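You operate a simulated robot arm through the tools that you are given. There is no shell and no other tool. Be economical: measure what you need, move in short steps, check, and stop when the job is done.

The job below is to be done with a simulated two-armed robot. You get a single attempt, and the scene is never put back.

TASK
Pick up the red box with one hand, pass it to the other hand and put it on the shelf under the bench of the blue press. Push the tissue drawer shut. Take the book on the bare bench top and put it away on the shelf under the bench of the blue press. Put one of the brass numbers from the bare bench top on the top of the bench of the blue press. Take the black weight from the bare bench top and put it on the bench top behind the wooden press. Do these in any order. Set down upright: red box.

It is judged by the outcome, as a careful person would: the job done as asked, and still so three seconds after it is handed in. It fails if anything else is knocked over, pushed out of place, dropped, spilled or broken.

THE ROBOT
Two 7-joint arms with two-finger parallel grippers on one trunk, on a base that drives. Base frame: it is fixed to the floor where the robot stands at the start and does not move with it; the origin is under the middle of the robot, x ahead of it, y to its left, z up; the surface under the hand at the start is at about z = 93. Lengths are in cm, angles in rad, forces in N, time in s.
The left shoulder is at the start at [7, 18.8, 126.5], the right one opposite. With the tool pointing down near the work surface each hand reaches from about 32 to 80 cm from the robot's upright axis, wherever it stands, measured 20 degrees to its own side. Places, roughly: bench top behind the wooden press (17x42 cm) [-180, -28, 90]; book [325, 50, 100]; brass number [300, 100, 100]; red box (15x6x10 cm) [60, -20, 100]; shelf under the bench of the blue press [30, 150, 30]; tissue drawer [160, -60, 50]; top of the bench of the blue press [30, 150, 70]; weight [325, 75, 100]. Payload 3.91 kg a hand.
The TCP of each hand is the grasp point between the finger pads, 3 cm short of the fingertips. In the tool frame z runs along the fingers and y along their closing line. The gripper opens to 11 cm. The fingers are 2 cm wide and 1 cm thick; the gripper's body (4.8 by 11.2 cm) begins 5.5 cm behind the TCP.
Orientation is told as [roll, pitch, yaw] about the base's x, y, z axes, in that order, counted from this pose: with the fingers straight down and closing along the base's y, the tool's x points along the base's -x, its y along +y and its z along -z.

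THE INTERFACE
- The arms move only by the tool drive_tool. It takes "left_increments", "right_increments" or both (then of equal length, played together; a hand with none holds still); each is a list of rows, each a list of 7 numbers: the closure in counts, from 0 (fully open) to 255 (shut), then the shift along the base's x, y, z in units of 25 mm (1.0 is 25 mm), then the turn, a rotation vector about the base's x, y, z in units of 6 degrees (1.0 is 6 degrees). In form: [[hand, x, y, z, wx, wy, wz], ...]. A call has 1 to 10 rows; each row shifts and turns the commanded pose from where the row before left it. A call with a number of a shift or a turn outside -1 to 1 is refused whole. Each row takes 0.2 s and may step no farther than 5 cm and 0.15 rad from the row before; otherwise, or with a gripper value out of range, the whole call is refused. A pose out of reach is approached as far as the arm can. The call stops where the force on the tool passes 40 N (or 10 N more than at its start, if that is more) or the arm is blocked; 0.2 s more then pass. The fingers move at their own pace (about 7.2 cm/s each) and stop on an object; they squeeze with about 44 N. The grip force told is the motor's: it shows also when the fingers shut on nothing. Time passes only in rows, and 0.2 s behind the last, so rows that do not move let the fingers close. The reply holds the time, the measured pose of the TCP, the force on the tool along the base axes, the opening and the grip force, in the units named above and with some noise, with the torque about the TCP (base axes, N m) and any sound that the robot's microphone picked up.
- Cameras (640 x 400 px; columns grow to the right, rows downward): "scene" is now at [13.15, -2.74, 149.06]; the picture's right is [-0.32, -0.95, -0.00], its down [-0.56, 0.19, -0.80] and it looks along [0.76, -0.25, -0.59] (base axes); focal length 264 px, centre (320, 200). "left" rides on the left gripper at [7.2, -1.7, -10.3] in its tool frame; the picture's right is [0.23, 0.97, 0.00], its down [-0.76, 0.18, -0.62] and it looks along [-0.61, 0.14, 0.78] (tool axes); focal length 222 px, centre (320, 200). "right" rides on the right gripper at [7.2, 1.7, -10.3] in its tool frame; the picture's right is [-0.23, 0.97, 0.00], its down [-0.76, -0.18, -0.62] and it looks along [-0.61, -0.14, 0.78] (tool axes); focal length 222 px, centre (320, 200). There is no depth. A picture from a camera that has moved, and an enlarged one, comes with that camera's place and axes in the base frame and with its lens.
- get_image(camera): a new picture of that camera. The clock stands still meanwhile.
- lift_body(by): slides the trunk up (or, below 0, down) by that many cm; the arms and the scene camera ride with it, the base frame stays. It gives what a move gives, with no picture.
- roll_base(legs): drives the robot by 1 to 6 legs, each [ahead, turn to the left] in cm and rad, along the robot's own axes; the way and the turn of a leg run together, so that a leg with both is an arc; at most 150 cm and 3.142 rad a leg. The arms and the cameras ride along, it lands a little off, and it stops where it bumps. It gives what a move gives.
- turn_head(pan, tilt): turns the head with the scene camera to pan (to the left, within 1.501 rad either way) and tilt (down, from -0.506 to 1.204), counted from straight ahead of the robot. It gives what a move gives.
- enlarge(camera, box): a new picture of the part [left, top, right, bottom] of that camera's present view, enlarged. The clock stands still meanwhile.
- close_job(): hands the job in; it is judged then, once.

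Work in short steps. Places have to be worked out from the pictures, the camera data and where the tool is seen: move nearer, look again, correct. Check each grasp and each placing, and mend what went wrong. You have 165 turns and 122 pictures in all, those below and enlarged ones among them. Open the grippers and draw the arms clear of the work before you hand the job in, unless the task says otherwise; then end with one line.

The tools are called after "Call:" as a command line: name --argument value ..., lists and objects as JSON in quotes. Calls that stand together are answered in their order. drive_tool: Moves the arms, as the interface text tells. Its arguments: {"type":"object","properties":{"left_increments":{"type":"array","items":{"type":"array","items":{"type":"number"}}},"right_increments":{"type":"array","items":{"type":"array","items":{"type":"number"}}}},"required":[]} The other tools are called the same way: lift_body (by) slides the trunk up or down; roll_base (legs) drives the base; turn_head (pan, tilt) turns the head that bears the scene camera; get_image (camera) takes a picture; enlarge (camera, box) takes an enlarged picture of a part of a camera's view; close_job () hands the job in.

At the start:

```text
time: 0.0
left_ee_pos: [45.65, 3.36, 123.18]
left_tcp_rot: [0.0, 0.0, 0.0]
left_ft_force: [-0.5, 1.3, 0.2]
left_ft_torque: [-0.04, 0.01, 0.02]
left_width: 10.96
left_grip_force: 0.1
right_ee_pos: [44.22, -45.39, 115.25]
right_tcp_rot: [0.0, 0.001, 0.0]
right_ft_force: [0.1, -1.3, 0.1]
right_ft_torque: [-0.01, 0.03, 0.05]
right_width: 11.0
right_grip_force: 0.2
trunk travel left (down, up): [-77.5, 16.5]
robot x, y, heading: [-0.1, -0.0, 0.003]
head pan, tilt: [-0.323, 0.635]
```

scene: 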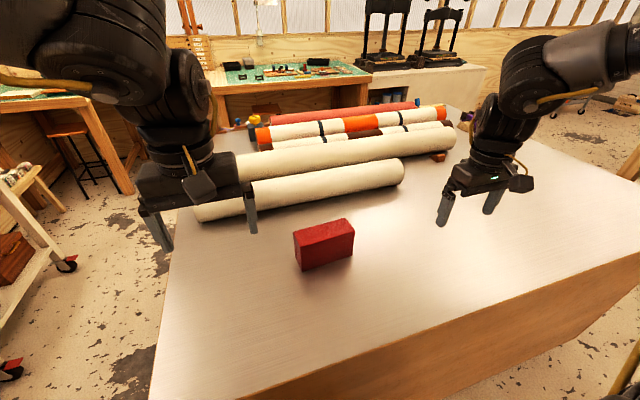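
right: 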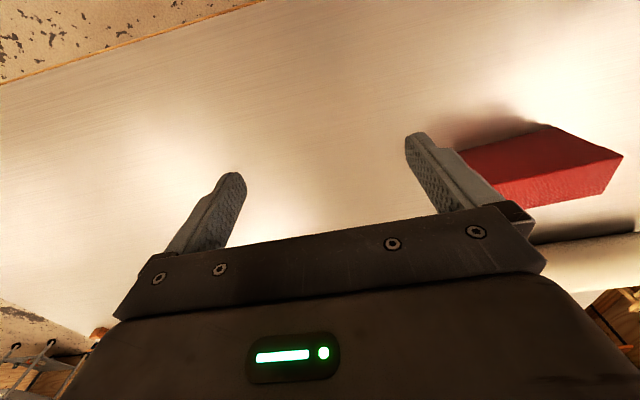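
left: 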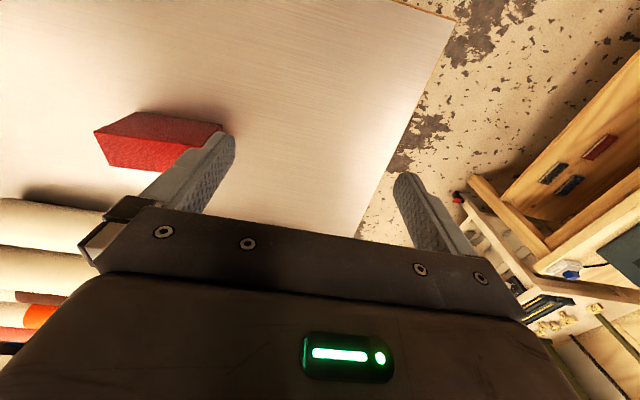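

I put the red box at about [60.5, -20], standing on z=93 with its long side along y. I'll look around before moving anything.

Call:
turn_head --pan 1.3 --tilt 0.5

Call:
get_image --camera "scene"

Call:
turn_head --pan 0.3 --tilt 0.3

Call:
get_image --camera "scene"

Call:
turn_head --pan -0.6 --tilt 0.35

Call:
get_image --camera "scene"

```text
time: 1.7
left_ee_pos: [45.49, 3.4, 123.22]
left_tcp_rot: [0.0, 0.001, 0.0]
left_ft_force: [1.0, -0.3, 0.1]
left_ft_torque: [-0.02, 0.0, -0.02]
left_width: 10.99
left_grip_force: 0.1
right_ee_pos: [44.24, -45.52, 115.23]
right_tcp_rot: [0.0, -0.001, 0.0]
right_ft_force: [0.5, -0.3, 0.3]
right_ft_torque: [0.02, -0.02, 0.02]
right_width: 10.98
right_grip_force: 0.1
trunk travel left (down, up): [-77.5, 16.5]
robot x, y, heading: [-0.33, 0.11, -0.0]
head pan, tilt: [1.3, 0.499]
```

```text
118 pictures are left
camera scene: at [7.31, 8.8, 150.29], right [0.96, -0.27, 0.0], down [-0.13, -0.46, -0.88], along [0.24, 0.85, -0.48], focal length 264 px, centre (320, 200)
```

scene: 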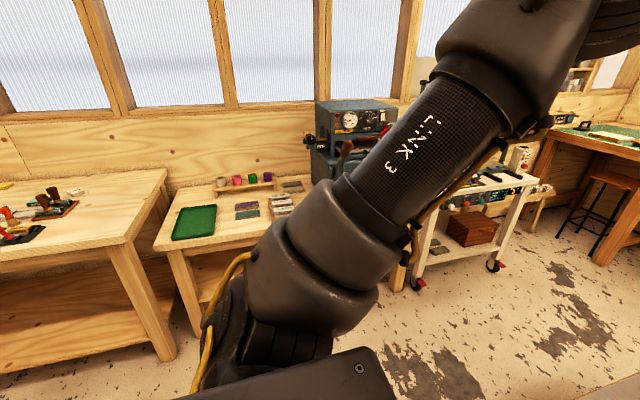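

```text
time: 3.0
left_ee_pos: [45.62, 3.51, 123.29]
left_tcp_rot: [0.001, 0.001, 0.0]
left_ft_force: [0.3, -0.3, -0.1]
left_ft_torque: [0.01, -0.01, -0.03]
left_width: 11.02
left_grip_force: 0.2
right_ee_pos: [44.24, -45.36, 115.36]
right_tcp_rot: [-0.001, -0.002, 0.002]
right_ft_force: [-0.1, -0.1, 0.3]
right_ft_torque: [-0.02, 0.0, 0.0]
right_width: 11.02
right_grip_force: 0.0
trunk travel left (down, up): [-77.5, 16.5]
robot x, y, heading: [0.07, 0.23, -0.003]
head pan, tilt: [0.3, 0.3]
```

```text
117 pictures are left
camera scene: at [13.79, 2.8, 152.12], right [0.3, -0.95, 0.0], down [-0.28, -0.09, -0.96], along [0.91, 0.28, -0.3], focal length 264 px, centre (320, 200)
```

scene: 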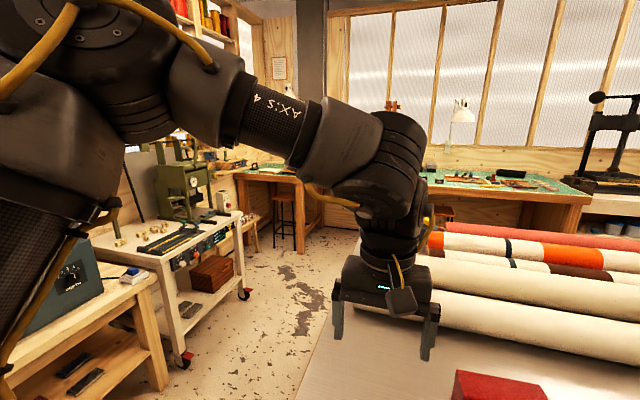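

```text
time: 4.2
left_ee_pos: [45.57, 3.45, 123.2]
left_tcp_rot: [0.0, 0.0, 0.0]
left_ft_force: [-0.3, -0.3, -0.4]
left_ft_torque: [0.02, -0.02, -0.03]
left_width: 11.0
left_grip_force: 0.0
right_ee_pos: [44.19, -45.38, 115.37]
right_tcp_rot: [-0.001, 0.001, -0.001]
right_ft_force: [0.4, 0.6, 0.4]
right_ft_torque: [0.01, -0.01, -0.01]
right_width: 10.99
right_grip_force: 0.1
trunk travel left (down, up): [-77.5, 16.5]
robot x, y, heading: [0.24, -0.02, 0.003]
head pan, tilt: [-0.6, 0.351]
```

```text
116 pictures are left
camera scene: at [12.56, -5.22, 151.65], right [-0.56, -0.83, 0.0], down [-0.28, 0.19, -0.94], along [0.78, -0.53, -0.34], focal length 264 px, centre (320, 200)
```

scene: 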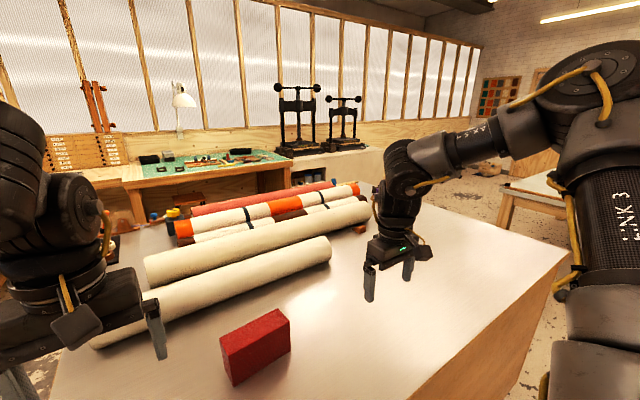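

The blue press bench is to the left, with a low shelf. My plan is to pick the box top-down with the right hand near its right end, then turn it lengthwise. The left hand takes the near end with a forward-tilted grip that also suits the shelf. First the right hand goes over the box, yawing -90°.

Call:
drive_tool --right_increments '[[0, 0.65, 0.85, 0, 0, 0, -1], [0, 0.65, 0.85, 0, 0, 0, -1], [0, 0.65, 0.85, 0, 0, 0, -1], [0, 0.65, 0.85, 0, 0, 0, -1], [0, 0.65, 0.85, 0, 0, 0, -1], [0, 0.65, 0.85, 0, 0, 0, -1], [0, 0.65, 0.85, 0, 0, 0, -1], [0, 0.65, 0.85, 0, 0, 0, -1], [0, 0.65, 0.85, 0, 0, 0, -1], [0, 0.65, 0.85, 0, 0, 0, -1]]'

Call:
drive_tool --right_increments '[[0, 0, 0, 0, 0, 0, -1], [0, 0, 0, 0, 0, 0, -1], [0, 0, 0, 0, 0, 0, -1], [0, 0, 0, 0, 0, 0, -1], [0, 0, 0, 0, 0, 0, -1]]'

Call:
get_image --camera "right"

Call:
get_image --camera "scene"

```text
time: 6.3
left_ee_pos: [45.68, 3.66, 123.18]
left_tcp_rot: [-0.001, 0.002, 0.001]
left_ft_force: [0.3, -0.6, 0.1]
left_ft_torque: [-0.02, -0.02, 0.03]
left_width: 11.03
left_grip_force: 0.1
right_ee_pos: [61.46, -42.78, 114.99]
right_tcp_rot: [0.009, 0.002, -1.04]
right_ft_force: [0.5, 0.2, 0.2]
right_ft_torque: [0.03, -0.01, -0.02]
right_width: 11.03
right_grip_force: 0.0
right hand out of reach, approached as far as the arm can: row 6, 7, 8, 9, 10
trunk travel left (down, up): [-77.5, 16.5]
robot x, y, heading: [0.19, -0.27, -0.0]
head pan, tilt: [-0.6, 0.351]
```

```text
time: 7.5
left_ee_pos: [45.6, 3.46, 123.27]
left_tcp_rot: [0.002, -0.001, 0.0]
left_ft_force: [-0.4, -0.3, 0.0]
left_ft_torque: [0.02, -0.02, 0.0]
left_width: 11.0
left_grip_force: 0.1
right_ee_pos: [60.56, -55.85, 112.88]
right_tcp_rot: [0.01, 0.004, -1.508]
right_ft_force: [0.1, -0.4, 0.1]
right_ft_torque: [0.0, -0.02, 0.02]
right_width: 11.02
right_grip_force: 0.1
right hand out of reach, approached as far as the arm can: row 1, 2, 3, 4, 5
trunk travel left (down, up): [-77.5, 16.5]
robot x, y, heading: [-0.23, 0.04, -0.004]
head pan, tilt: [-0.6, 0.351]
```

```text
115 pictures are left
camera right: at [61.8, -48.61, 123.37], right [0.99, -0.17, 0.01], down [-0.13, -0.78, 0.62], along [-0.1, -0.61, -0.79], focal length 222 px, centre (320, 200)
```

right: 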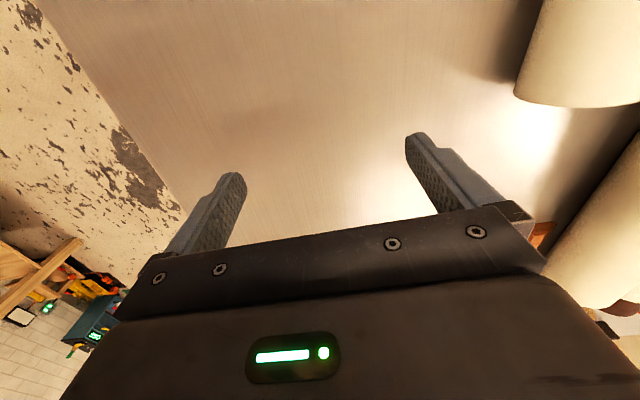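

```text
114 pictures are left
camera scene: at [12.56, -5.31, 151.65], right [-0.56, -0.83, 0.0], down [-0.28, 0.19, -0.94], along [0.77, -0.53, -0.34], focal length 264 px, centre (320, 200)
```

scene: 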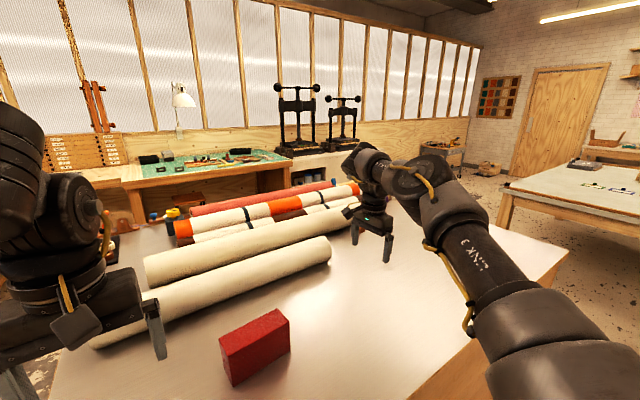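

The right wrist can't hold yaw -90° there. I'll go back through 0 towards +90°; then I'd grip the box's left end instead.

Call:
drive_tool --right_increments '[[0, 0, 0, 0, 0, 0, 1], [0, 0, 0, 0, 0, 0, 1], [0, 0, 0, 0, 0, 0, 1], [0, 0, 0, 0, 0, 0, 1], [0, 0, 0, 0, 0, 0, 1], [0, 0, 0, 0, 0, 0, 1], [0, 0, 0, 0, 0, 0, 1], [0, 0, 0, 0, 0, 0, 1], [0, 0, 0, 0, 0, 0, 1], [0, 0, 0, 0, 0, 0, 1]]'

Call:
drive_tool --right_increments '[[0, 0, 0, 0, 0, 0, 1], [0, 0, 0, 0, 0, 0, 1], [0, 0, 0, 0, 0, 0, 1], [0, 0, 0, 0, 0, 0, 1], [0, 0, 0, 0, 0, 0, 1]]'

```text
time: 9.8
left_ee_pos: [45.55, 3.46, 123.26]
left_tcp_rot: [-0.001, -0.001, -0.002]
left_ft_force: [-0.3, -0.1, 0.0]
left_ft_torque: [-0.03, 0.05, 0.03]
left_width: 10.99
left_grip_force: 0.0
right_ee_pos: [60.33, -55.75, 112.91]
right_tcp_rot: [0.003, 0.002, -0.465]
right_ft_force: [0.7, 0.5, 0.0]
right_ft_torque: [0.04, -0.02, 0.03]
right_width: 11.02
right_grip_force: 0.0
trunk travel left (down, up): [-77.5, 16.5]
robot x, y, heading: [-0.23, -0.1, -0.003]
head pan, tilt: [-0.6, 0.351]
```

```text
time: 10.9
left_ee_pos: [45.6, 3.48, 123.17]
left_tcp_rot: [0.0, 0.0, -0.002]
left_ft_force: [0.3, -0.2, -0.1]
left_ft_torque: [-0.01, 0.01, -0.01]
left_width: 10.99
left_grip_force: 0.0
right_ee_pos: [60.23, -55.63, 112.85]
right_tcp_rot: [0.006, 0.004, 0.057]
right_ft_force: [-0.7, -0.3, 0.9]
right_ft_torque: [-0.02, 0.02, 0.01]
right_width: 11.01
right_grip_force: 0.1
right hand out of reach, approached as far as the arm can: row 5
trunk travel left (down, up): [-77.5, 16.5]
robot x, y, heading: [0.1, 0.15, 0.001]
head pan, tilt: [-0.6, 0.351]
```

Command follows the actual pose. I'll move back toward the middle without turning, then yaw positive.

Call:
drive_tool --right_increments '[[0, -0.8, 1, 0.1, 0, 0, 0], [0, -0.8, 1, 0.1, 0, 0, 0], [0, -0.8, 1, 0.1, 0, 0, 0], [0, 0, 1, 0.1, 0, 0, 1], [0, 0, 1, 0.1, 0, 0, 1], [0, 0, 1, 0.1, 0, 0, 1], [0, 0, 1, 0.1, 0, 0, 1], [0, 0, 1, 0.1, 0, 0, 1], [0, 0, 1, 0.1, 0, 0, 1], [0, 0, 1, 0, 0, 0, 1]]'

Call:
drive_tool --right_increments '[[0, 0.2, 0.6, 0, 0, 0, 1], [0, 0.2, 0.6, 0, 0, 0, 1], [0, 0.2, 0.6, 0, 0, 0, 1], [0, 0.2, 0.6, 0, 0, 0, 1], [0, 0.2, 0.6, 0, 0, 0, 1], [0, 0.2, 0.6, 0, 0, 0, 1], [0, 0.2, 0.6, 0, 0, 0, 1], [0, 0.2, 0, 0, 0, 0, 0.45]]'

Call:
get_image --camera "right"

Call:
get_image --camera "scene"

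```text
time: 13.2
left_ee_pos: [45.73, 3.58, 123.16]
left_tcp_rot: [-0.001, 0.0, 0.001]
left_ft_force: [0.5, -0.4, 0.4]
left_ft_torque: [0.0, 0.05, 0.0]
left_width: 10.98
left_grip_force: 0.0
right_ee_pos: [54.2, -30.64, 115.23]
right_tcp_rot: [0.002, 0.004, 0.792]
right_ft_force: [0.1, -0.6, 0.0]
right_ft_torque: [0.01, 0.01, -0.02]
right_width: 10.98
right_grip_force: 0.0
trunk travel left (down, up): [-77.5, 16.5]
robot x, y, heading: [-0.01, 0.21, -0.001]
head pan, tilt: [-0.6, 0.351]
```

```text
time: 14.9
left_ee_pos: [45.51, 3.47, 123.21]
left_tcp_rot: [0.0, 0.0, 0.0]
left_ft_force: [0.2, -1.0, 0.4]
left_ft_torque: [0.02, -0.01, 0.01]
left_width: 11.0
left_grip_force: 0.1
right_ee_pos: [53.13, -27.1, 115.79]
right_tcp_rot: [0.001, -0.001, 1.572]
right_ft_force: [-0.5, -0.5, -0.3]
right_ft_torque: [0.03, 0.01, 0.0]
right_width: 10.98
right_grip_force: 0.1
right hand out of reach, approached as far as the arm can: row 2, 3, 4, 5, 6, 7, 8
trunk travel left (down, up): [-77.5, 16.5]
robot x, y, heading: [0.52, 0.03, -0.003]
head pan, tilt: [-0.6, 0.351]
```

```text
113 pictures are left
camera right: at [51.51, -34.44, 126.08], right [-0.97, 0.23, 0.0], down [0.18, 0.76, 0.62], along [0.14, 0.61, -0.78], focal length 222 px, centre (320, 200)
```

right: 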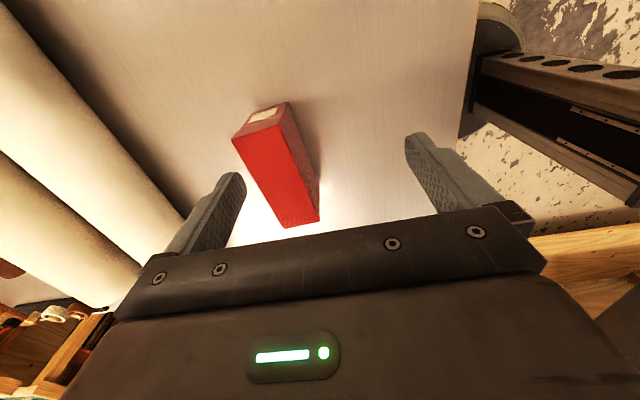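

```text
112 pictures are left
camera scene: at [12.61, -5.24, 151.64], right [-0.56, -0.83, 0.0], down [-0.28, 0.19, -0.94], along [0.77, -0.53, -0.34], focal length 264 px, centre (320, 200)
```

scene: 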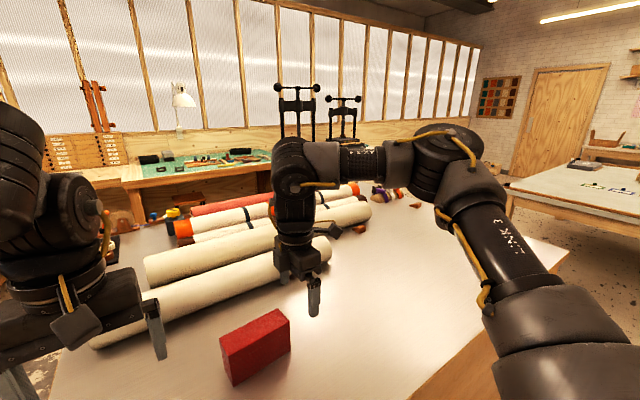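

The box is visible ahead of the right hand. I'll check which direction is actually blocked by stepping down and toward the box.

Call:
drive_tool --right_increments '[[0, 0.5, 0, 0, 0, 0, 0], [0, 0.5, 0, 0, 0, 0, 0], [0, 0.5, 0, 0, 0, 0, 0]]'

Call:
drive_tool --right_increments '[[0, 0, 0.5, 0, 0, 0, 0], [0, 0, 0.5, 0, 0, 0, 0], [0, 0, 0.5, 0, 0, 0, 0]]'

Call:
drive_tool --right_increments '[[0, 0, 0, 0.5, 0, 0, 0], [0, 0, 0, 0.5, 0, 0, 0], [0, 0, 0, 0.5, 0, 0, 0]]'

```text
time: 15.8
left_ee_pos: [45.61, 3.44, 123.17]
left_tcp_rot: [0.0, 0.0, 0.0]
left_ft_force: [0.2, -1.0, -0.6]
left_ft_torque: [0.0, -0.02, 0.0]
left_width: 11.02
left_grip_force: 0.1
right_ee_pos: [54.96, -28.9, 114.88]
right_tcp_rot: [0.002, -0.002, 1.57]
right_ft_force: [-0.3, -1.2, -0.2]
right_ft_torque: [0.0, 0.02, -0.02]
right_width: 10.99
right_grip_force: 0.1
right hand out of reach, approached as far as the arm can: row 1, 2, 3
trunk travel left (down, up): [-77.5, 16.5]
robot x, y, heading: [0.06, 0.07, 0.004]
head pan, tilt: [-0.6, 0.351]
```

```text
time: 16.6
left_ee_pos: [45.49, 3.49, 123.17]
left_tcp_rot: [0.0, 0.0, 0.001]
left_ft_force: [-0.1, 0.1, 0.2]
left_ft_torque: [0.03, 0.0, -0.02]
left_width: 10.99
left_grip_force: 0.1
right_ee_pos: [53.24, -26.89, 114.32]
right_tcp_rot: [0.001, 0.0, 1.568]
right_ft_force: [-0.2, -0.2, -0.5]
right_ft_torque: [-0.03, 0.02, 0.01]
right_width: 11.02
right_grip_force: 0.1
right hand out of reach, approached as far as the arm can: row 1, 2, 3
trunk travel left (down, up): [-77.5, 16.5]
robot x, y, heading: [0.0, 0.03, 0.004]
head pan, tilt: [-0.6, 0.351]
```

```text
time: 17.4
left_ee_pos: [45.57, 3.36, 123.28]
left_tcp_rot: [-0.001, 0.0, 0.001]
left_ft_force: [0.7, 0.2, 0.9]
left_ft_torque: [0.0, 0.02, 0.02]
left_width: 11.02
left_grip_force: 0.2
right_ee_pos: [52.44, -27.48, 117.67]
right_tcp_rot: [0.001, -0.002, 1.571]
right_ft_force: [0.1, 0.1, -0.2]
right_ft_torque: [-0.01, 0.02, 0.01]
right_width: 11.01
right_grip_force: 0.1
right hand out of reach, approached as far as the arm can: row 1, 2, 3
trunk travel left (down, up): [-77.5, 16.5]
robot x, y, heading: [-0.0, -0.12, -0.0]
head pan, tilt: [-0.6, 0.351]
```

Gripping across the box from here is awkward. I'll drive round to the table's left end (about [58, 60], facing -y) so the box runs straight ahead of me. First the right hand returns to neutral.

Call:
drive_tool --right_increments '[[0, -0.2, -0.2, 0, 0, 0, -1], [0, -0.2, -0.2, 0, 0, 0, -1], [0, -0.2, -0.2, 0, 0, 0, -1], [0, -0.2, -0.2, 0, 0, 0, -1], [0, -0.2, -0.2, 0, 0, 0, -1], [0, -0.2, -0.2, 0, 0, 0, -1], [0, -0.2, -0.2, 0, 0, 0, -1], [0, -0.2, -0.2, 0, 0, 0, -1], [0, -0.2, -0.2, 0, 0, 0, -1], [0, -0.2, -0.2, 0, 0, 0, -1]]'

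Call:
drive_tool --right_increments '[[0, -0.2, -0.2, 0, 0, 0, -1], [0, -0.2, -0.2, 0, 0, 0, -1], [0, -0.2, -0.2, 0, 0, 0, -1], [0, -0.2, -0.2, 0, 0, 0, -1], [0, -0.2, -0.2, 0, 0, 0, -1]]'

Call:
roll_base --legs '[[0, 1.571], [60, 0], [0, -1.571], [58, 0], [0, -1.571]]'

Call:
turn_head --pan 0 --tilt 0.6

Call:
get_image --camera "scene"

```text
time: 19.6
left_ee_pos: [45.59, 3.36, 123.15]
left_tcp_rot: [0.001, 0.001, 0.0]
left_ft_force: [0.5, -0.1, -1.8]
left_ft_torque: [0.02, -0.05, 0.0]
left_width: 11.02
left_grip_force: 0.1
right_ee_pos: [47.49, -32.58, 117.78]
right_tcp_rot: [0.006, 0.0, 0.521]
right_ft_force: [0.2, 0.8, 0.1]
right_ft_torque: [0.01, 0.02, -0.01]
right_width: 11.0
right_grip_force: 0.1
trunk travel left (down, up): [-77.5, 16.5]
robot x, y, heading: [-0.26, 0.12, -0.001]
head pan, tilt: [-0.6, 0.351]
```

```text
time: 20.8
left_ee_pos: [45.55, 3.5, 123.23]
left_tcp_rot: [0.001, 0.001, 0.001]
left_ft_force: [0.1, 0.3, -0.3]
left_ft_torque: [-0.01, -0.02, 0.02]
left_width: 11.01
left_grip_force: 0.0
right_ee_pos: [44.78, -34.99, 117.8]
right_tcp_rot: [0.004, 0.003, -0.002]
right_ft_force: [0.3, -0.3, -0.4]
right_ft_torque: [0.0, -0.03, -0.02]
right_width: 10.99
right_grip_force: 0.1
trunk travel left (down, up): [-77.5, 16.5]
robot x, y, heading: [0.02, 0.0, -0.0]
head pan, tilt: [-0.6, 0.351]
```

```text
time: 38.6
left_ee_pos: [60.87, 16.69, 123.22]
left_tcp_rot: [0.001, 0.0, -1.564]
left_ft_force: [0.4, 0.4, -0.5]
left_ft_torque: [0.02, 0.0, 0.0]
left_width: 11.0
left_grip_force: 0.1
right_ee_pos: [22.46, 17.07, 117.69]
right_tcp_rot: [0.003, 0.002, -1.565]
right_ft_force: [-0.1, 0.2, -0.2]
right_ft_torque: [0.02, -0.02, 0.0]
right_width: 11.0
right_grip_force: 0.0
trunk travel left (down, up): [-77.5, 16.5]
robot x, y, heading: [57.02, 62.12, -1.566]
head pan, tilt: [-0.6, 0.351]
```

```text
time: 39.6
left_ee_pos: [60.95, 16.72, 123.29]
left_tcp_rot: [0.0, 0.001, -1.564]
left_ft_force: [0.1, -0.5, 0.9]
left_ft_torque: [0.02, -0.03, 0.01]
left_width: 10.99
left_grip_force: 0.1
right_ee_pos: [22.35, 17.14, 117.69]
right_tcp_rot: [0.003, 0.001, -1.562]
right_ft_force: [1.4, -0.3, -0.3]
right_ft_torque: [-0.02, -0.01, 0.01]
right_width: 11.01
right_grip_force: 0.1
trunk travel left (down, up): [-77.5, 16.5]
robot x, y, heading: [57.18, 62.41, -1.56]
head pan, tilt: [0.0, 0.6]
```

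```text
111 pictures are left
camera scene: at [56.97, 48.47, 149.38], right [-1.0, -0.01, 0.0], down [0.0, 0.56, -0.83], along [0.01, -0.83, -0.56], focal length 264 px, centre (320, 200)
```

scene: 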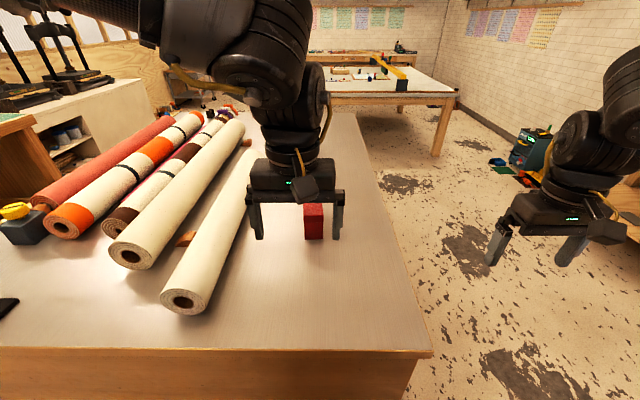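

Now the box is straight ahead of the left hand. I'll drive 11 cm nearer and check with the left camera; the left hand will pick and the right will receive.

Call:
roll_base --legs '[[11, 0]]'

Call:
drive_tool --left_increments '[[0, 0, -1, 0, 0, 0, 0], [0, 0, -1, 0, 0, 0, 0], [0, 0, -1, 0, 0, 0, 0], [0, 0, -1, 0, 0, 0, 0], [0, 0, -1, 0, 0, 0, 0], [0, 0, -1, 0, 0, 0, 0], [0, 0, -1, 0, 0, 0, 0], [0, 0, -1, 0, 0, 0, 0]]'

Call:
get_image --camera "left"

Call:
get_image --camera "scene"

```text
time: 40.8
left_ee_pos: [60.94, 6.27, 123.4]
left_tcp_rot: [0.001, -0.006, -1.563]
left_ft_force: [-0.5, 0.8, 0.3]
left_ft_torque: [-0.01, -0.02, 0.01]
left_width: 11.01
left_grip_force: 0.1
right_ee_pos: [22.26, 6.5, 118.15]
right_tcp_rot: [0.003, -0.002, -1.566]
right_ft_force: [-1.0, 0.9, 0.2]
right_ft_torque: [-0.02, 0.02, -0.02]
right_width: 10.98
right_grip_force: 0.1
trunk travel left (down, up): [-77.5, 16.5]
robot x, y, heading: [57.12, 51.15, -1.561]
head pan, tilt: [0.0, 0.6]
```

```text
time: 42.6
left_ee_pos: [58.08, -7.06, 121.52]
left_tcp_rot: [-0.003, -0.001, -1.562]
left_ft_force: [-0.4, 0.6, 0.1]
left_ft_torque: [-0.02, -0.04, 0.0]
left_width: 11.02
left_grip_force: 0.1
left hand out of reach, approached as far as the arm can: row 5, 6, 7, 8
right_ee_pos: [22.44, 6.19, 117.71]
right_tcp_rot: [0.003, 0.001, -1.564]
right_ft_force: [0.5, 0.1, 0.4]
right_ft_torque: [0.02, 0.02, -0.01]
right_width: 10.98
right_grip_force: 0.0
trunk travel left (down, up): [-77.5, 16.5]
robot x, y, heading: [57.19, 51.33, -1.562]
head pan, tilt: [0.0, 0.6]
```

```text
110 pictures are left
camera left: at [56.38, 0.19, 131.98], right [0.97, 0.23, 0.0], down [0.18, -0.76, 0.62], along [0.14, -0.61, -0.78], focal length 222 px, centre (320, 200)
```

left: 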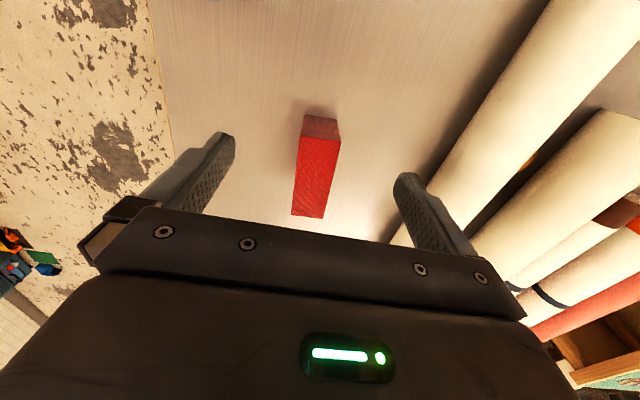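

```text
109 pictures are left
camera scene: at [57.0, 37.52, 149.38], right [-1.0, -0.01, 0.0], down [0.0, 0.57, -0.82], along [0.01, -0.82, -0.57], focal length 264 px, centre (320, 200)
```

scene: 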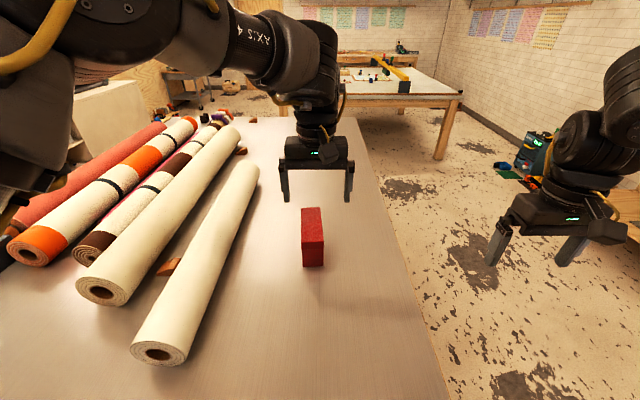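

The left hand is short of reach when it crosses to the middle. I'll turn the base right a bit so the box lies on the left hand's own side, then move over it, correcting yaw.

Call:
roll_base --legs '[[0, -0.3]]'

Call:
drive_tool --left_increments '[[0, 1, -0.2, 0, 0, 0, 1], [0, 1, -0.5, -0.3, 0, 0, 1], [0, 1, -0.7, -0.5, 0, 0, 0.8], [0, 1, -0.7, -0.5, 0, 0, 0], [0, 1, -0.7, -0.5, 0, 0, 0], [0, 1, -0.7, -0.5, 0, 0, 0], [0, 0.3, -0.7, 0, 0, 0, 0]]'

Call:
get_image --camera "left"

```text
time: 44.0
left_ee_pos: [40.92, -4.74, 121.52]
left_tcp_rot: [-0.004, -0.002, -1.865]
left_ft_force: [0.2, -0.2, -0.1]
left_ft_torque: [0.01, 0.02, -0.01]
left_width: 11.02
left_grip_force: 0.0
right_ee_pos: [10.74, 18.45, 117.78]
right_tcp_rot: [0.003, 0.002, -1.868]
right_ft_force: [-0.3, 0.1, 0.6]
right_ft_torque: [0.01, 0.0, -0.01]
right_width: 11.0
right_grip_force: 0.0
trunk travel left (down, up): [-77.5, 16.5]
robot x, y, heading: [56.71, 51.44, -1.863]
head pan, tilt: [0.0, 0.6]
```

```text
time: 45.5
left_ee_pos: [54.82, -10.3, 115.17]
left_tcp_rot: [-0.004, -0.003, -1.568]
left_ft_force: [0.5, -0.2, 0.1]
left_ft_torque: [-0.02, -0.01, -0.01]
left_width: 11.01
left_grip_force: 0.0
left hand out of reach, approached as far as the arm can: row 5, 6, 7
right_ee_pos: [10.54, 18.4, 117.69]
right_tcp_rot: [0.004, 0.004, -1.867]
right_ft_force: [0.5, 0.3, 0.0]
right_ft_torque: [-0.02, -0.01, -0.02]
right_width: 10.99
right_grip_force: 0.0
trunk travel left (down, up): [-77.5, 16.5]
robot x, y, heading: [57.16, 51.04, -1.865]
head pan, tilt: [0.0, 0.6]
```

```text
108 pictures are left
camera left: at [53.2, -3.05, 125.49], right [0.97, 0.23, 0.0], down [0.18, -0.76, 0.63], along [0.14, -0.61, -0.78], focal length 222 px, centre (320, 200)
```

left: 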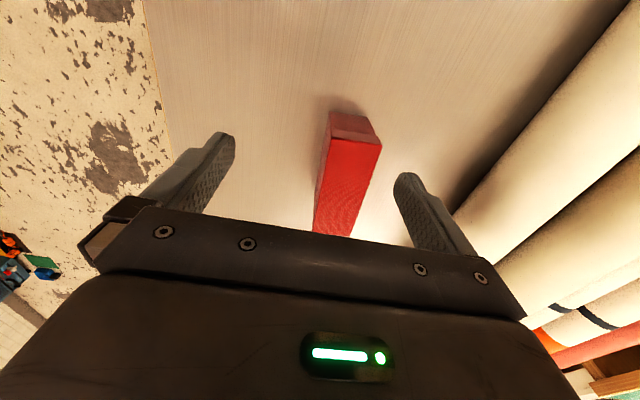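

Reach is better outward on each arm's own side. I'll turn a further 0.35 rad to the right so the box is about 40° to the left, then move the left hand over it.

Call:
roll_base --legs '[[0, -0.35]]'

Call:
drive_tool --left_increments '[[0, 1, 0.2, 0, 0, 0, 1], [0, 1, 0.2, 0, 0, 0, 1], [0, 1, 0.2, 0, 0, 0, 1], [0, 1, 0, 0, 0, 0, 0.4], [0, 1, 0, 0, 0, 0, 0], [0, 1, 0, 0, 0, 0, 0], [0, 1, 0, 0, 0, 0, 0], [0, 1, 0, 0, 0, 0, 0]]'

```text
time: 47.0
left_ee_pos: [34.13, -5.81, 115.08]
left_tcp_rot: [-0.006, -0.002, -1.915]
left_ft_force: [-0.4, 0.1, 0.4]
left_ft_torque: [0.0, 0.0, -0.01]
left_width: 11.0
left_grip_force: 0.0
right_ee_pos: [2.29, 36.33, 117.71]
right_tcp_rot: [0.002, 0.003, -2.213]
right_ft_force: [0.4, 0.0, 0.5]
right_ft_torque: [-0.03, 0.04, -0.01]
right_width: 11.02
right_grip_force: 0.0
trunk travel left (down, up): [-77.5, 16.5]
robot x, y, heading: [56.87, 51.41, -2.215]
head pan, tilt: [0.0, 0.6]
```

```text
time: 48.8
left_ee_pos: [54.17, -4.43, 115.3]
left_tcp_rot: [-0.005, -0.005, -1.561]
left_ft_force: [0.0, 0.0, 0.2]
left_ft_torque: [0.0, 0.04, -0.01]
left_width: 11.0
left_grip_force: 0.0
right_ee_pos: [2.36, 36.24, 117.87]
right_tcp_rot: [0.001, 0.0, -2.215]
right_ft_force: [-0.2, 0.5, -1.5]
right_ft_torque: [-0.01, 0.01, 0.02]
right_width: 11.01
right_grip_force: 0.1
trunk travel left (down, up): [-77.5, 16.5]
robot x, y, heading: [57.1, 51.31, -2.214]
head pan, tilt: [0.0, 0.6]
```

Reachable so far. Next I go on to above the box centre, about [60, -19].

Call:
drive_tool --left_increments '[[0, 0.8, -0.5, 0, 0, 0, 0], [0, 0.8, -1, 0, 0, 0, 0], [0, 0.7, -1, 0, 0, 0, 0], [0, 0, -1, 0, 0, 0, 0], [0, 0, -1, 0, 0, 0, 0], [0, 0, -1, 0, 0, 0, 0]]'

Call:
get_image --camera "left"

```text
time: 50.2
left_ee_pos: [56.07, -10.87, 113.7]
left_tcp_rot: [-0.001, -0.005, -1.559]
left_ft_force: [0.7, -0.8, -0.9]
left_ft_torque: [-0.05, 0.01, -0.02]
left_width: 11.01
left_grip_force: 0.1
left hand out of reach, approached as far as the arm can: row 3, 4, 5, 6
right_ee_pos: [2.04, 36.3, 117.7]
right_tcp_rot: [0.006, 0.004, -2.215]
right_ft_force: [-0.1, 0.0, 0.1]
right_ft_torque: [-0.01, 0.0, -0.01]
right_width: 11.0
right_grip_force: 0.0
trunk travel left (down, up): [-77.5, 16.5]
robot x, y, heading: [57.23, 51.47, -2.214]
head pan, tilt: [0.0, 0.6]
```

```text
107 pictures are left
camera left: at [54.29, -3.54, 124.09], right [0.97, 0.24, 0.0], down [0.19, -0.76, 0.63], along [0.15, -0.61, -0.78], focal length 222 px, centre (320, 200)
```

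left: 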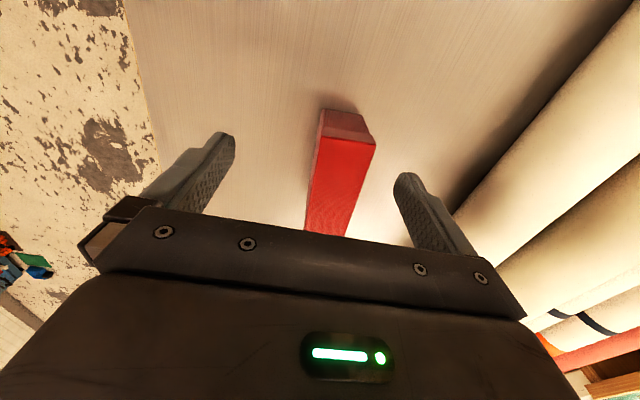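

The reach envelope seems to widen lower relative to the shoulder. So I'll raise the trunk 16 cm, then bring the hand back down as it goes out.

Call:
lift_body --by 16

Call:
drive_tool --left_increments '[[0, 0, 0, -1, 0, 0, 0], [0, 0, 0, -1, 0, 0, 0], [0, 0, 0, -1, 0, 0, 0], [0, 0, 0, -1, 0, 0, 0], [0, 0, 0, -1, 0, 0, 0], [0, 0, 0, -1, 0, 0, 0], [0, 0.8, -0.5, 0, 0, 0, 0], [0, 0.4, -1, 0, 0, 0, 0], [0, 0, -1, 0, 0, 0, 0], [0, 0, -1, 0, 0, 0, 0]]'

Call:
get_image --camera "left"

```text
time: 52.1
left_ee_pos: [56.22, -10.88, 129.64]
left_tcp_rot: [-0.003, -0.005, -1.558]
left_ft_force: [0.2, -0.2, -0.2]
left_ft_torque: [0.01, -0.01, -0.02]
left_width: 11.02
left_grip_force: 0.1
right_ee_pos: [2.02, 36.3, 133.79]
right_tcp_rot: [0.003, 0.004, -2.216]
right_ft_force: [0.2, -0.3, 0.3]
right_ft_torque: [-0.02, -0.04, 0.03]
right_width: 11.0
right_grip_force: 0.0
trunk travel left (down, up): [-93.5, 0.5]
robot x, y, heading: [56.73, 51.04, -2.221]
head pan, tilt: [0.0, 0.6]
```

```text
time: 54.3
left_ee_pos: [55.15, -12.58, 114.88]
left_tcp_rot: [-0.001, -0.007, -1.552]
left_ft_force: [0.7, 0.1, 0.2]
left_ft_torque: [-0.03, 0.01, 0.04]
left_width: 11.03
left_grip_force: 0.0
left hand out of reach, approached as far as the arm can: row 7, 8, 9, 10
right_ee_pos: [2.06, 36.31, 133.82]
right_tcp_rot: [0.002, 0.004, -2.214]
right_ft_force: [0.3, 0.2, 0.1]
right_ft_torque: [-0.02, -0.02, 0.03]
right_width: 11.01
right_grip_force: 0.2
trunk travel left (down, up): [-93.5, 0.5]
robot x, y, heading: [57.27, 51.52, -2.216]
head pan, tilt: [0.0, 0.6]
```

```text
106 pictures are left
camera left: at [53.39, -5.31, 125.25], right [0.97, 0.24, 0.0], down [0.19, -0.75, 0.63], along [0.15, -0.61, -0.78], focal length 222 px, centre (320, 200)
```

left: 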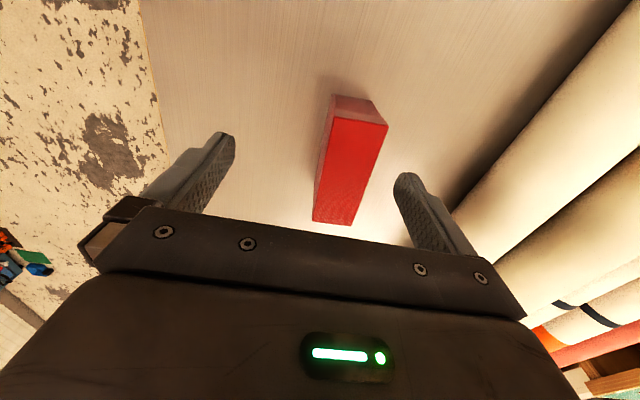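

Still bounded. I'll look at the arm's posture to understand what limits it.

Call:
turn_head --pan 0.5 --tilt 0.35

Call:
get_image --camera "scene"

```text
time: 55.2
left_ee_pos: [55.22, -12.71, 114.95]
left_tcp_rot: [-0.005, -0.008, -1.553]
left_ft_force: [0.3, 0.4, 0.3]
left_ft_torque: [0.03, -0.02, -0.02]
left_width: 10.99
left_grip_force: 0.1
right_ee_pos: [2.35, 36.42, 133.81]
right_tcp_rot: [0.004, 0.002, -2.216]
right_ft_force: [0.8, -0.5, -0.9]
right_ft_torque: [-0.04, 0.01, -0.03]
right_width: 10.99
right_grip_force: 0.0
trunk travel left (down, up): [-93.5, 0.5]
robot x, y, heading: [57.17, 51.11, -2.214]
head pan, tilt: [0.499, 0.351]
```

```text
105 pictures are left
camera scene: at [52.65, 38.15, 167.65], right [-0.99, 0.14, 0.0], down [0.05, 0.34, -0.94], along [-0.14, -0.93, -0.34], focal length 264 px, centre (320, 200)
```

scene: 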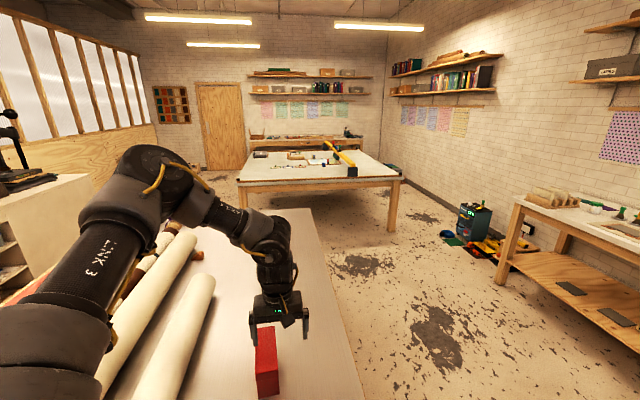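

The elbow is flared out and the wrist is doing the yaw. I'll test whether yaw is what limits me by turning back toward neutral, then stepping outward at a safe height.

Call:
drive_tool --left_increments '[[0, 0, 0, 0, 0, 0, -1], [0, 0, 0, 0, 0, 0, -1], [0, 0, 0, 0, 0, 0, -1], [0, 0, 0, 0, 0, 0, -1], [0, 0, 0, 0, 0, 0, -1], [0, 0.5, -1, 0, 0, 0, 0], [0, 0.5, -1, 0, 0, 0, 0], [0, 0.5, -1, 0, 0, 0, 0]]'

```text
time: 57.0
left_ee_pos: [50.11, 2.1, 116.88]
left_tcp_rot: [-0.002, -0.008, -2.078]
left_ft_force: [1.1, 0.2, 0.4]
left_ft_torque: [-0.01, -0.01, 0.0]
left_width: 11.01
left_grip_force: 0.1
left hand out of reach, approached as far as the arm can: row 1, 2, 3, 4, 5, 6, 7, 8
right_ee_pos: [2.21, 36.42, 133.7]
right_tcp_rot: [0.004, 0.002, -2.215]
right_ft_force: [0.0, -0.7, -0.3]
right_ft_torque: [0.0, 0.02, 0.01]
right_width: 11.02
right_grip_force: 0.0
trunk travel left (down, up): [-93.5, 0.5]
robot x, y, heading: [57.15, 51.23, -2.215]
head pan, tilt: [0.499, 0.351]
```

Turning back reduced reach, so vertical far reaches are poor for this arm. New plan: face the table squarely again and let the left hand, tilted forward, bring the box nearer. It then picks the box vertically at the far end, and the right hand takes the near end. First I raise the left hand, square up and drop the trunk.

Call:
drive_tool --left_increments '[[0, 0, 0.5, 1, 0, 0, -0.5], [0, 0, 0.5, 1, 0, 0, -0.5], [0, 0, 0.5, 1, 0, 0, -0.4], [0, 0, 0.5, 1, 0, 0, 0], [0, 0, 0, 1, 0, 0, 0], [0, 0, 0, 1, 0, 0, 0], [0, 0, 0, 1, 0, 0, 0]]'

Call:
roll_base --legs '[[0, 0.645], [4, 0]]'

Call:
lift_body --by -14

Call:
turn_head --pan 0 --tilt 0.7

Call:
get_image --camera "scene"

```text
time: 58.6
left_ee_pos: [49.73, 7.65, 132.35]
left_tcp_rot: [0.001, 0.01, -2.25]
left_ft_force: [0.2, 0.7, -0.8]
left_ft_torque: [-0.03, 0.01, 0.0]
left_width: 11.0
left_grip_force: 0.0
left hand out of reach, approached as far as the arm can: row 3, 7
right_ee_pos: [2.17, 36.45, 133.89]
right_tcp_rot: [0.003, 0.002, -2.214]
right_ft_force: [-0.1, 0.3, 0.3]
right_ft_torque: [-0.02, 0.01, 0.01]
right_width: 10.99
right_grip_force: 0.1
trunk travel left (down, up): [-93.5, 0.5]
robot x, y, heading: [57.01, 51.24, -2.211]
head pan, tilt: [0.499, 0.351]
```

```text
time: 61.0
left_ee_pos: [77.12, 11.45, 132.27]
left_tcp_rot: [0.0, 0.009, -1.616]
left_ft_force: [0.0, 0.5, -1.0]
left_ft_torque: [-0.01, 0.01, 0.04]
left_width: 11.02
left_grip_force: 0.1
right_ee_pos: [21.79, 6.63, 133.84]
right_tcp_rot: [0.003, 0.003, -1.581]
right_ft_force: [0.6, -0.2, 0.2]
right_ft_torque: [-0.02, 0.02, -0.01]
right_width: 10.97
right_grip_force: 0.0
trunk travel left (down, up): [-93.5, 0.5]
robot x, y, heading: [57.05, 51.14, -1.581]
head pan, tilt: [0.499, 0.351]
stopped in leg 2: the robot was blocked; the commanded pose is now the measured one
```

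```text
time: 62.6
left_ee_pos: [76.94, 11.47, 118.35]
left_tcp_rot: [0.004, 0.01, -1.618]
left_ft_force: [-0.8, -0.5, -0.7]
left_ft_torque: [-0.01, 0.02, 0.02]
left_width: 10.98
left_grip_force: 0.0
right_ee_pos: [21.6, 6.79, 119.72]
right_tcp_rot: [0.004, 0.004, -1.583]
right_ft_force: [-0.9, 0.7, -0.2]
right_ft_torque: [0.0, -0.02, 0.05]
right_width: 11.02
right_grip_force: 0.1
trunk travel left (down, up): [-79.5, 14.5]
robot x, y, heading: [57.24, 50.95, -1.58]
head pan, tilt: [0.499, 0.351]
```

```text
time: 63.6
left_ee_pos: [76.98, 11.5, 118.36]
left_tcp_rot: [0.003, 0.011, -1.618]
left_ft_force: [0.2, -0.4, 0.0]
left_ft_torque: [0.02, 0.02, 0.01]
left_width: 11.01
left_grip_force: 0.0
right_ee_pos: [21.57, 6.69, 119.7]
right_tcp_rot: [0.005, 0.003, -1.584]
right_ft_force: [-0.2, 0.1, 1.4]
right_ft_torque: [-0.02, 0.0, 0.04]
right_width: 10.99
right_grip_force: 0.1
trunk travel left (down, up): [-79.5, 14.5]
robot x, y, heading: [57.56, 51.08, -1.581]
head pan, tilt: [0.0, 0.7]
```

```text
104 pictures are left
camera scene: at [56.85, 37.78, 150.52], right [-1.0, 0.01, 0.0], down [0.01, 0.64, -0.77], along [-0.01, -0.77, -0.64], focal length 264 px, centre (320, 200)
```

scene: 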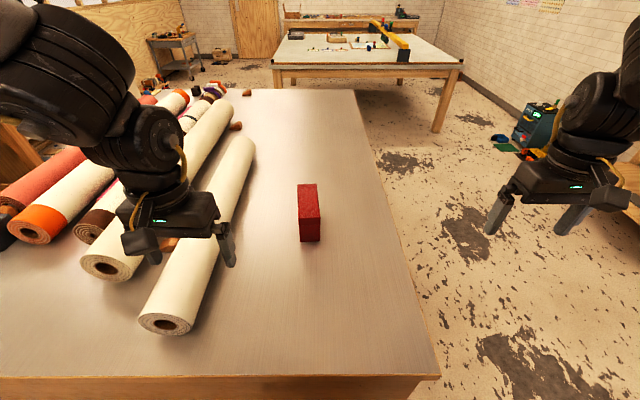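

The base is blocked at the table and the box centre is about [59.3, -20]. I'll pitch the left hand 45° forward while bringing it in front of the box's near end.

Call:
drive_tool --left_increments '[[0, -0.71, -0.6, -0.2, -0.75, 0, 0.045], [0, -0.71, -0.6, -0.2, -0.75, 0, 0.045], [0, -0.71, -0.6, -0.2, -0.75, 0, 0.045], [0, -0.71, -0.6, -0.2, -0.75, 0, 0.045], [0, -0.71, -0.6, -0.2, -0.75, 0, 0.045], [0, -0.71, -0.6, -0.2, -0.75, 0, 0.045], [0, -0.71, -0.6, -0.2, -0.75, 0, 0.045], [0, -0.71, -0.6, -0.2, -0.75, 0, 0.045], [0, -0.71, -0.6, -0.2, -0.75, 0, 0.045], [0, -0.71, -0.6, -0.2, -0.75, 0, 0.045]]'

Call:
get_image --camera "left"

```text
time: 65.8
left_ee_pos: [58.83, -3.51, 113.35]
left_tcp_rot: [0.026, -0.776, -1.577]
left_ft_force: [0.1, 0.8, 0.1]
left_ft_torque: [-0.03, 0.02, -0.01]
left_width: 11.01
left_grip_force: 0.1
right_ee_pos: [21.38, 6.69, 119.57]
right_tcp_rot: [0.005, 0.003, -1.583]
right_ft_force: [-0.9, 0.6, -0.1]
right_ft_torque: [-0.03, 0.0, 0.01]
right_width: 11.01
right_grip_force: 0.0
trunk travel left (down, up): [-79.5, 14.5]
robot x, y, heading: [57.18, 51.45, -1.576]
head pan, tilt: [0.0, 0.7]
```

```text
103 pictures are left
camera left: at [57.04, 8.84, 115.7], right [0.97, 0.17, -0.14], down [0.16, -0.11, 0.98], along [0.16, -0.98, -0.13], focal length 222 px, centre (320, 200)
```

left: 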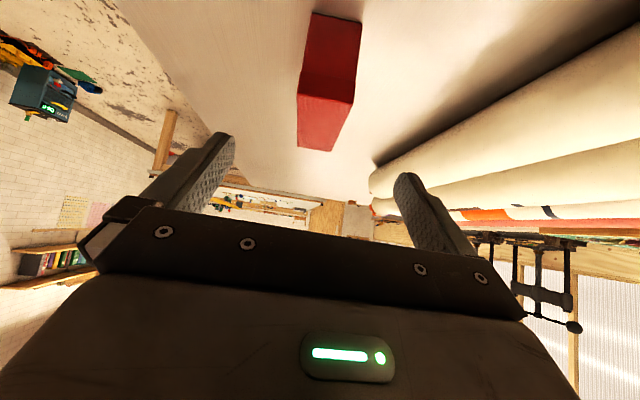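

The tilted pose reaches well. I'll slide down and forward to straddle the near end, TCP about [59.3, -14.5, 98.5].

Call:
drive_tool --left_increments '[[0, 0.03, -0.73, -0.99, 0, 0, 0], [0, 0.03, -0.73, -0.99, 0, 0, 0], [0, 0.03, -0.73, -0.99, 0, 0, 0], [0, 0.03, -0.73, -0.99, 0, 0, 0], [0, 0.03, -0.73, -0.99, 0, 0, 0], [0, 0.03, -0.73, -0.99, 0, 0, 0]]'

Call:
get_image --camera "scene"

```text
time: 67.2
left_ee_pos: [59.48, -14.51, 98.45]
left_tcp_rot: [0.024, -0.774, -1.578]
left_ft_force: [1.3, -0.8, -0.8]
left_ft_torque: [0.01, 0.0, -0.01]
left_width: 10.98
left_grip_force: 0.1
right_ee_pos: [21.48, 6.72, 119.77]
right_tcp_rot: [0.004, 0.002, -1.583]
right_ft_force: [0.1, -0.2, -0.5]
right_ft_torque: [-0.03, 0.0, 0.02]
right_width: 10.98
right_grip_force: 0.0
trunk travel left (down, up): [-79.5, 14.5]
robot x, y, heading: [57.16, 51.18, -1.582]
head pan, tilt: [0.0, 0.7]
```

```text
102 pictures are left
camera scene: at [56.71, 37.74, 150.51], right [-1.0, 0.01, 0.0], down [0.01, 0.64, -0.76], along [-0.01, -0.76, -0.64], focal length 264 px, centre (320, 200)
```

scene: 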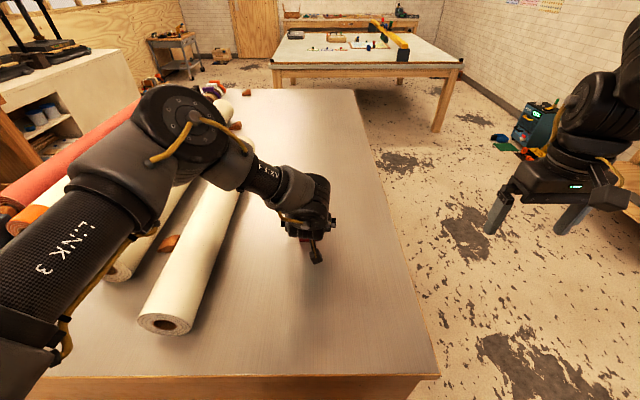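

In position. I close the left fingers and lift a little.

Call:
drive_tool --left_increments '[[255, 0, 0, 0, 0, 0, 0], [255, 0, 0, 0, 0, 0, 0], [255, 0, 0, 0, 0, 0, 0], [255, 0, 0, 0, 0, 0, 0], [255, 0, 0, 0, 0, 0, 0], [255, 0, 0, 0.8, 0, 0, 0], [255, 0, 0, 0.8, 0, 0, 0], [255, 0, 0, 0.8, 0, 0, 0]]'

Call:
get_image --camera "left"

```text
time: 69.0
left_ee_pos: [59.67, -14.1, 104.46]
left_tcp_rot: [0.024, -0.773, -1.576]
left_ft_force: [-0.4, -0.3, -2.3]
left_ft_torque: [0.16, -0.01, -0.01]
left_width: 5.82
left_grip_force: 44.3
right_ee_pos: [21.6, 6.58, 119.63]
right_tcp_rot: [0.004, 0.004, -1.583]
right_ft_force: [-0.2, 0.1, 0.6]
right_ft_torque: [0.02, 0.03, -0.02]
right_width: 11.01
right_grip_force: 0.0
trunk travel left (down, up): [-79.5, 14.5]
robot x, y, heading: [57.22, 51.17, -1.581]
head pan, tilt: [0.0, 0.7]
```

```text
101 pictures are left
camera left: at [57.71, -1.83, 106.84], right [0.97, 0.17, -0.14], down [0.16, -0.11, 0.98], along [0.15, -0.98, -0.13], focal length 222 px, centre (320, 200)
```

left: 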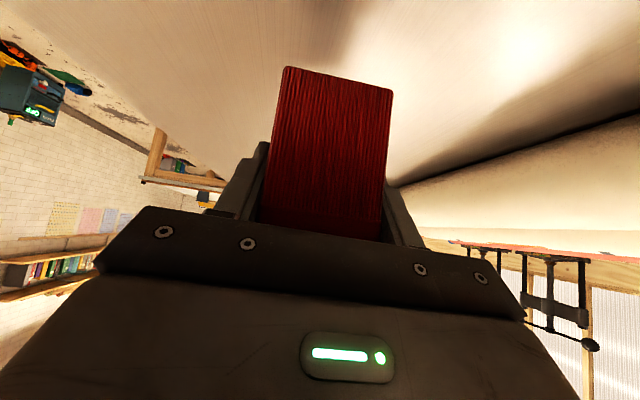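

The box is held and weighs only about 0.25 kg. I'll carry it 19 cm toward me, set it down, release, and back the fingers off along the tool axis.

Call:
drive_tool --left_increments '[[255, 0, 0.95, 0, 0, 0, 0], [255, 0, 0.95, 0, 0, 0, 0], [255, 0, 0.95, 0, 0, 0, 0], [255, 0, 0.95, 0, 0, 0, 0], [255, 0, 0.95, 0, 0, 0, 0], [255, 0, 0.95, 0, 0, 0, 0], [255, 0, 0.95, 0, 0, 0, 0], [255, 0, 0.95, -0.4, 0, 0, 0], [255, 0, 0, -0.9, 0, 0, 0], [255, 0, 0, -0.9, 0, 0, 0]]'

Call:
drive_tool --left_increments '[[255, 0, 0, -0.12, 0, 0, 0], [255, 0, 0, -0.08, 0, 0, 0]]'

```text
time: 71.2
left_ee_pos: [59.65, 4.52, 99.02]
left_tcp_rot: [0.025, -0.776, -1.577]
left_ft_force: [-0.5, 0.0, -3.0]
left_ft_torque: [0.14, 0.02, 0.02]
left_width: 5.83
left_grip_force: 43.5
right_ee_pos: [21.65, 6.62, 119.68]
right_tcp_rot: [0.003, 0.003, -1.583]
right_ft_force: [-0.1, -0.4, 0.7]
right_ft_torque: [-0.03, -0.04, 0.0]
right_width: 11.01
right_grip_force: 0.1
trunk travel left (down, up): [-79.5, 14.5]
robot x, y, heading: [57.39, 51.33, -1.576]
head pan, tilt: [0.0, 0.7]
```

```text
time: 71.8
left_ee_pos: [59.79, 4.56, 98.33]
left_tcp_rot: [0.023, -0.777, -1.576]
left_ft_force: [0.0, -0.6, -1.1]
left_ft_torque: [-0.15, 0.03, 0.04]
left_width: 5.83
left_grip_force: 43.8
right_ee_pos: [21.58, 6.68, 119.66]
right_tcp_rot: [0.004, 0.004, -1.584]
right_ft_force: [0.7, 0.2, 0.4]
right_ft_torque: [0.01, -0.01, 0.0]
right_width: 10.97
right_grip_force: 0.0
trunk travel left (down, up): [-79.5, 14.5]
robot x, y, heading: [57.38, 51.17, -1.581]
head pan, tilt: [0.0, 0.7]
```

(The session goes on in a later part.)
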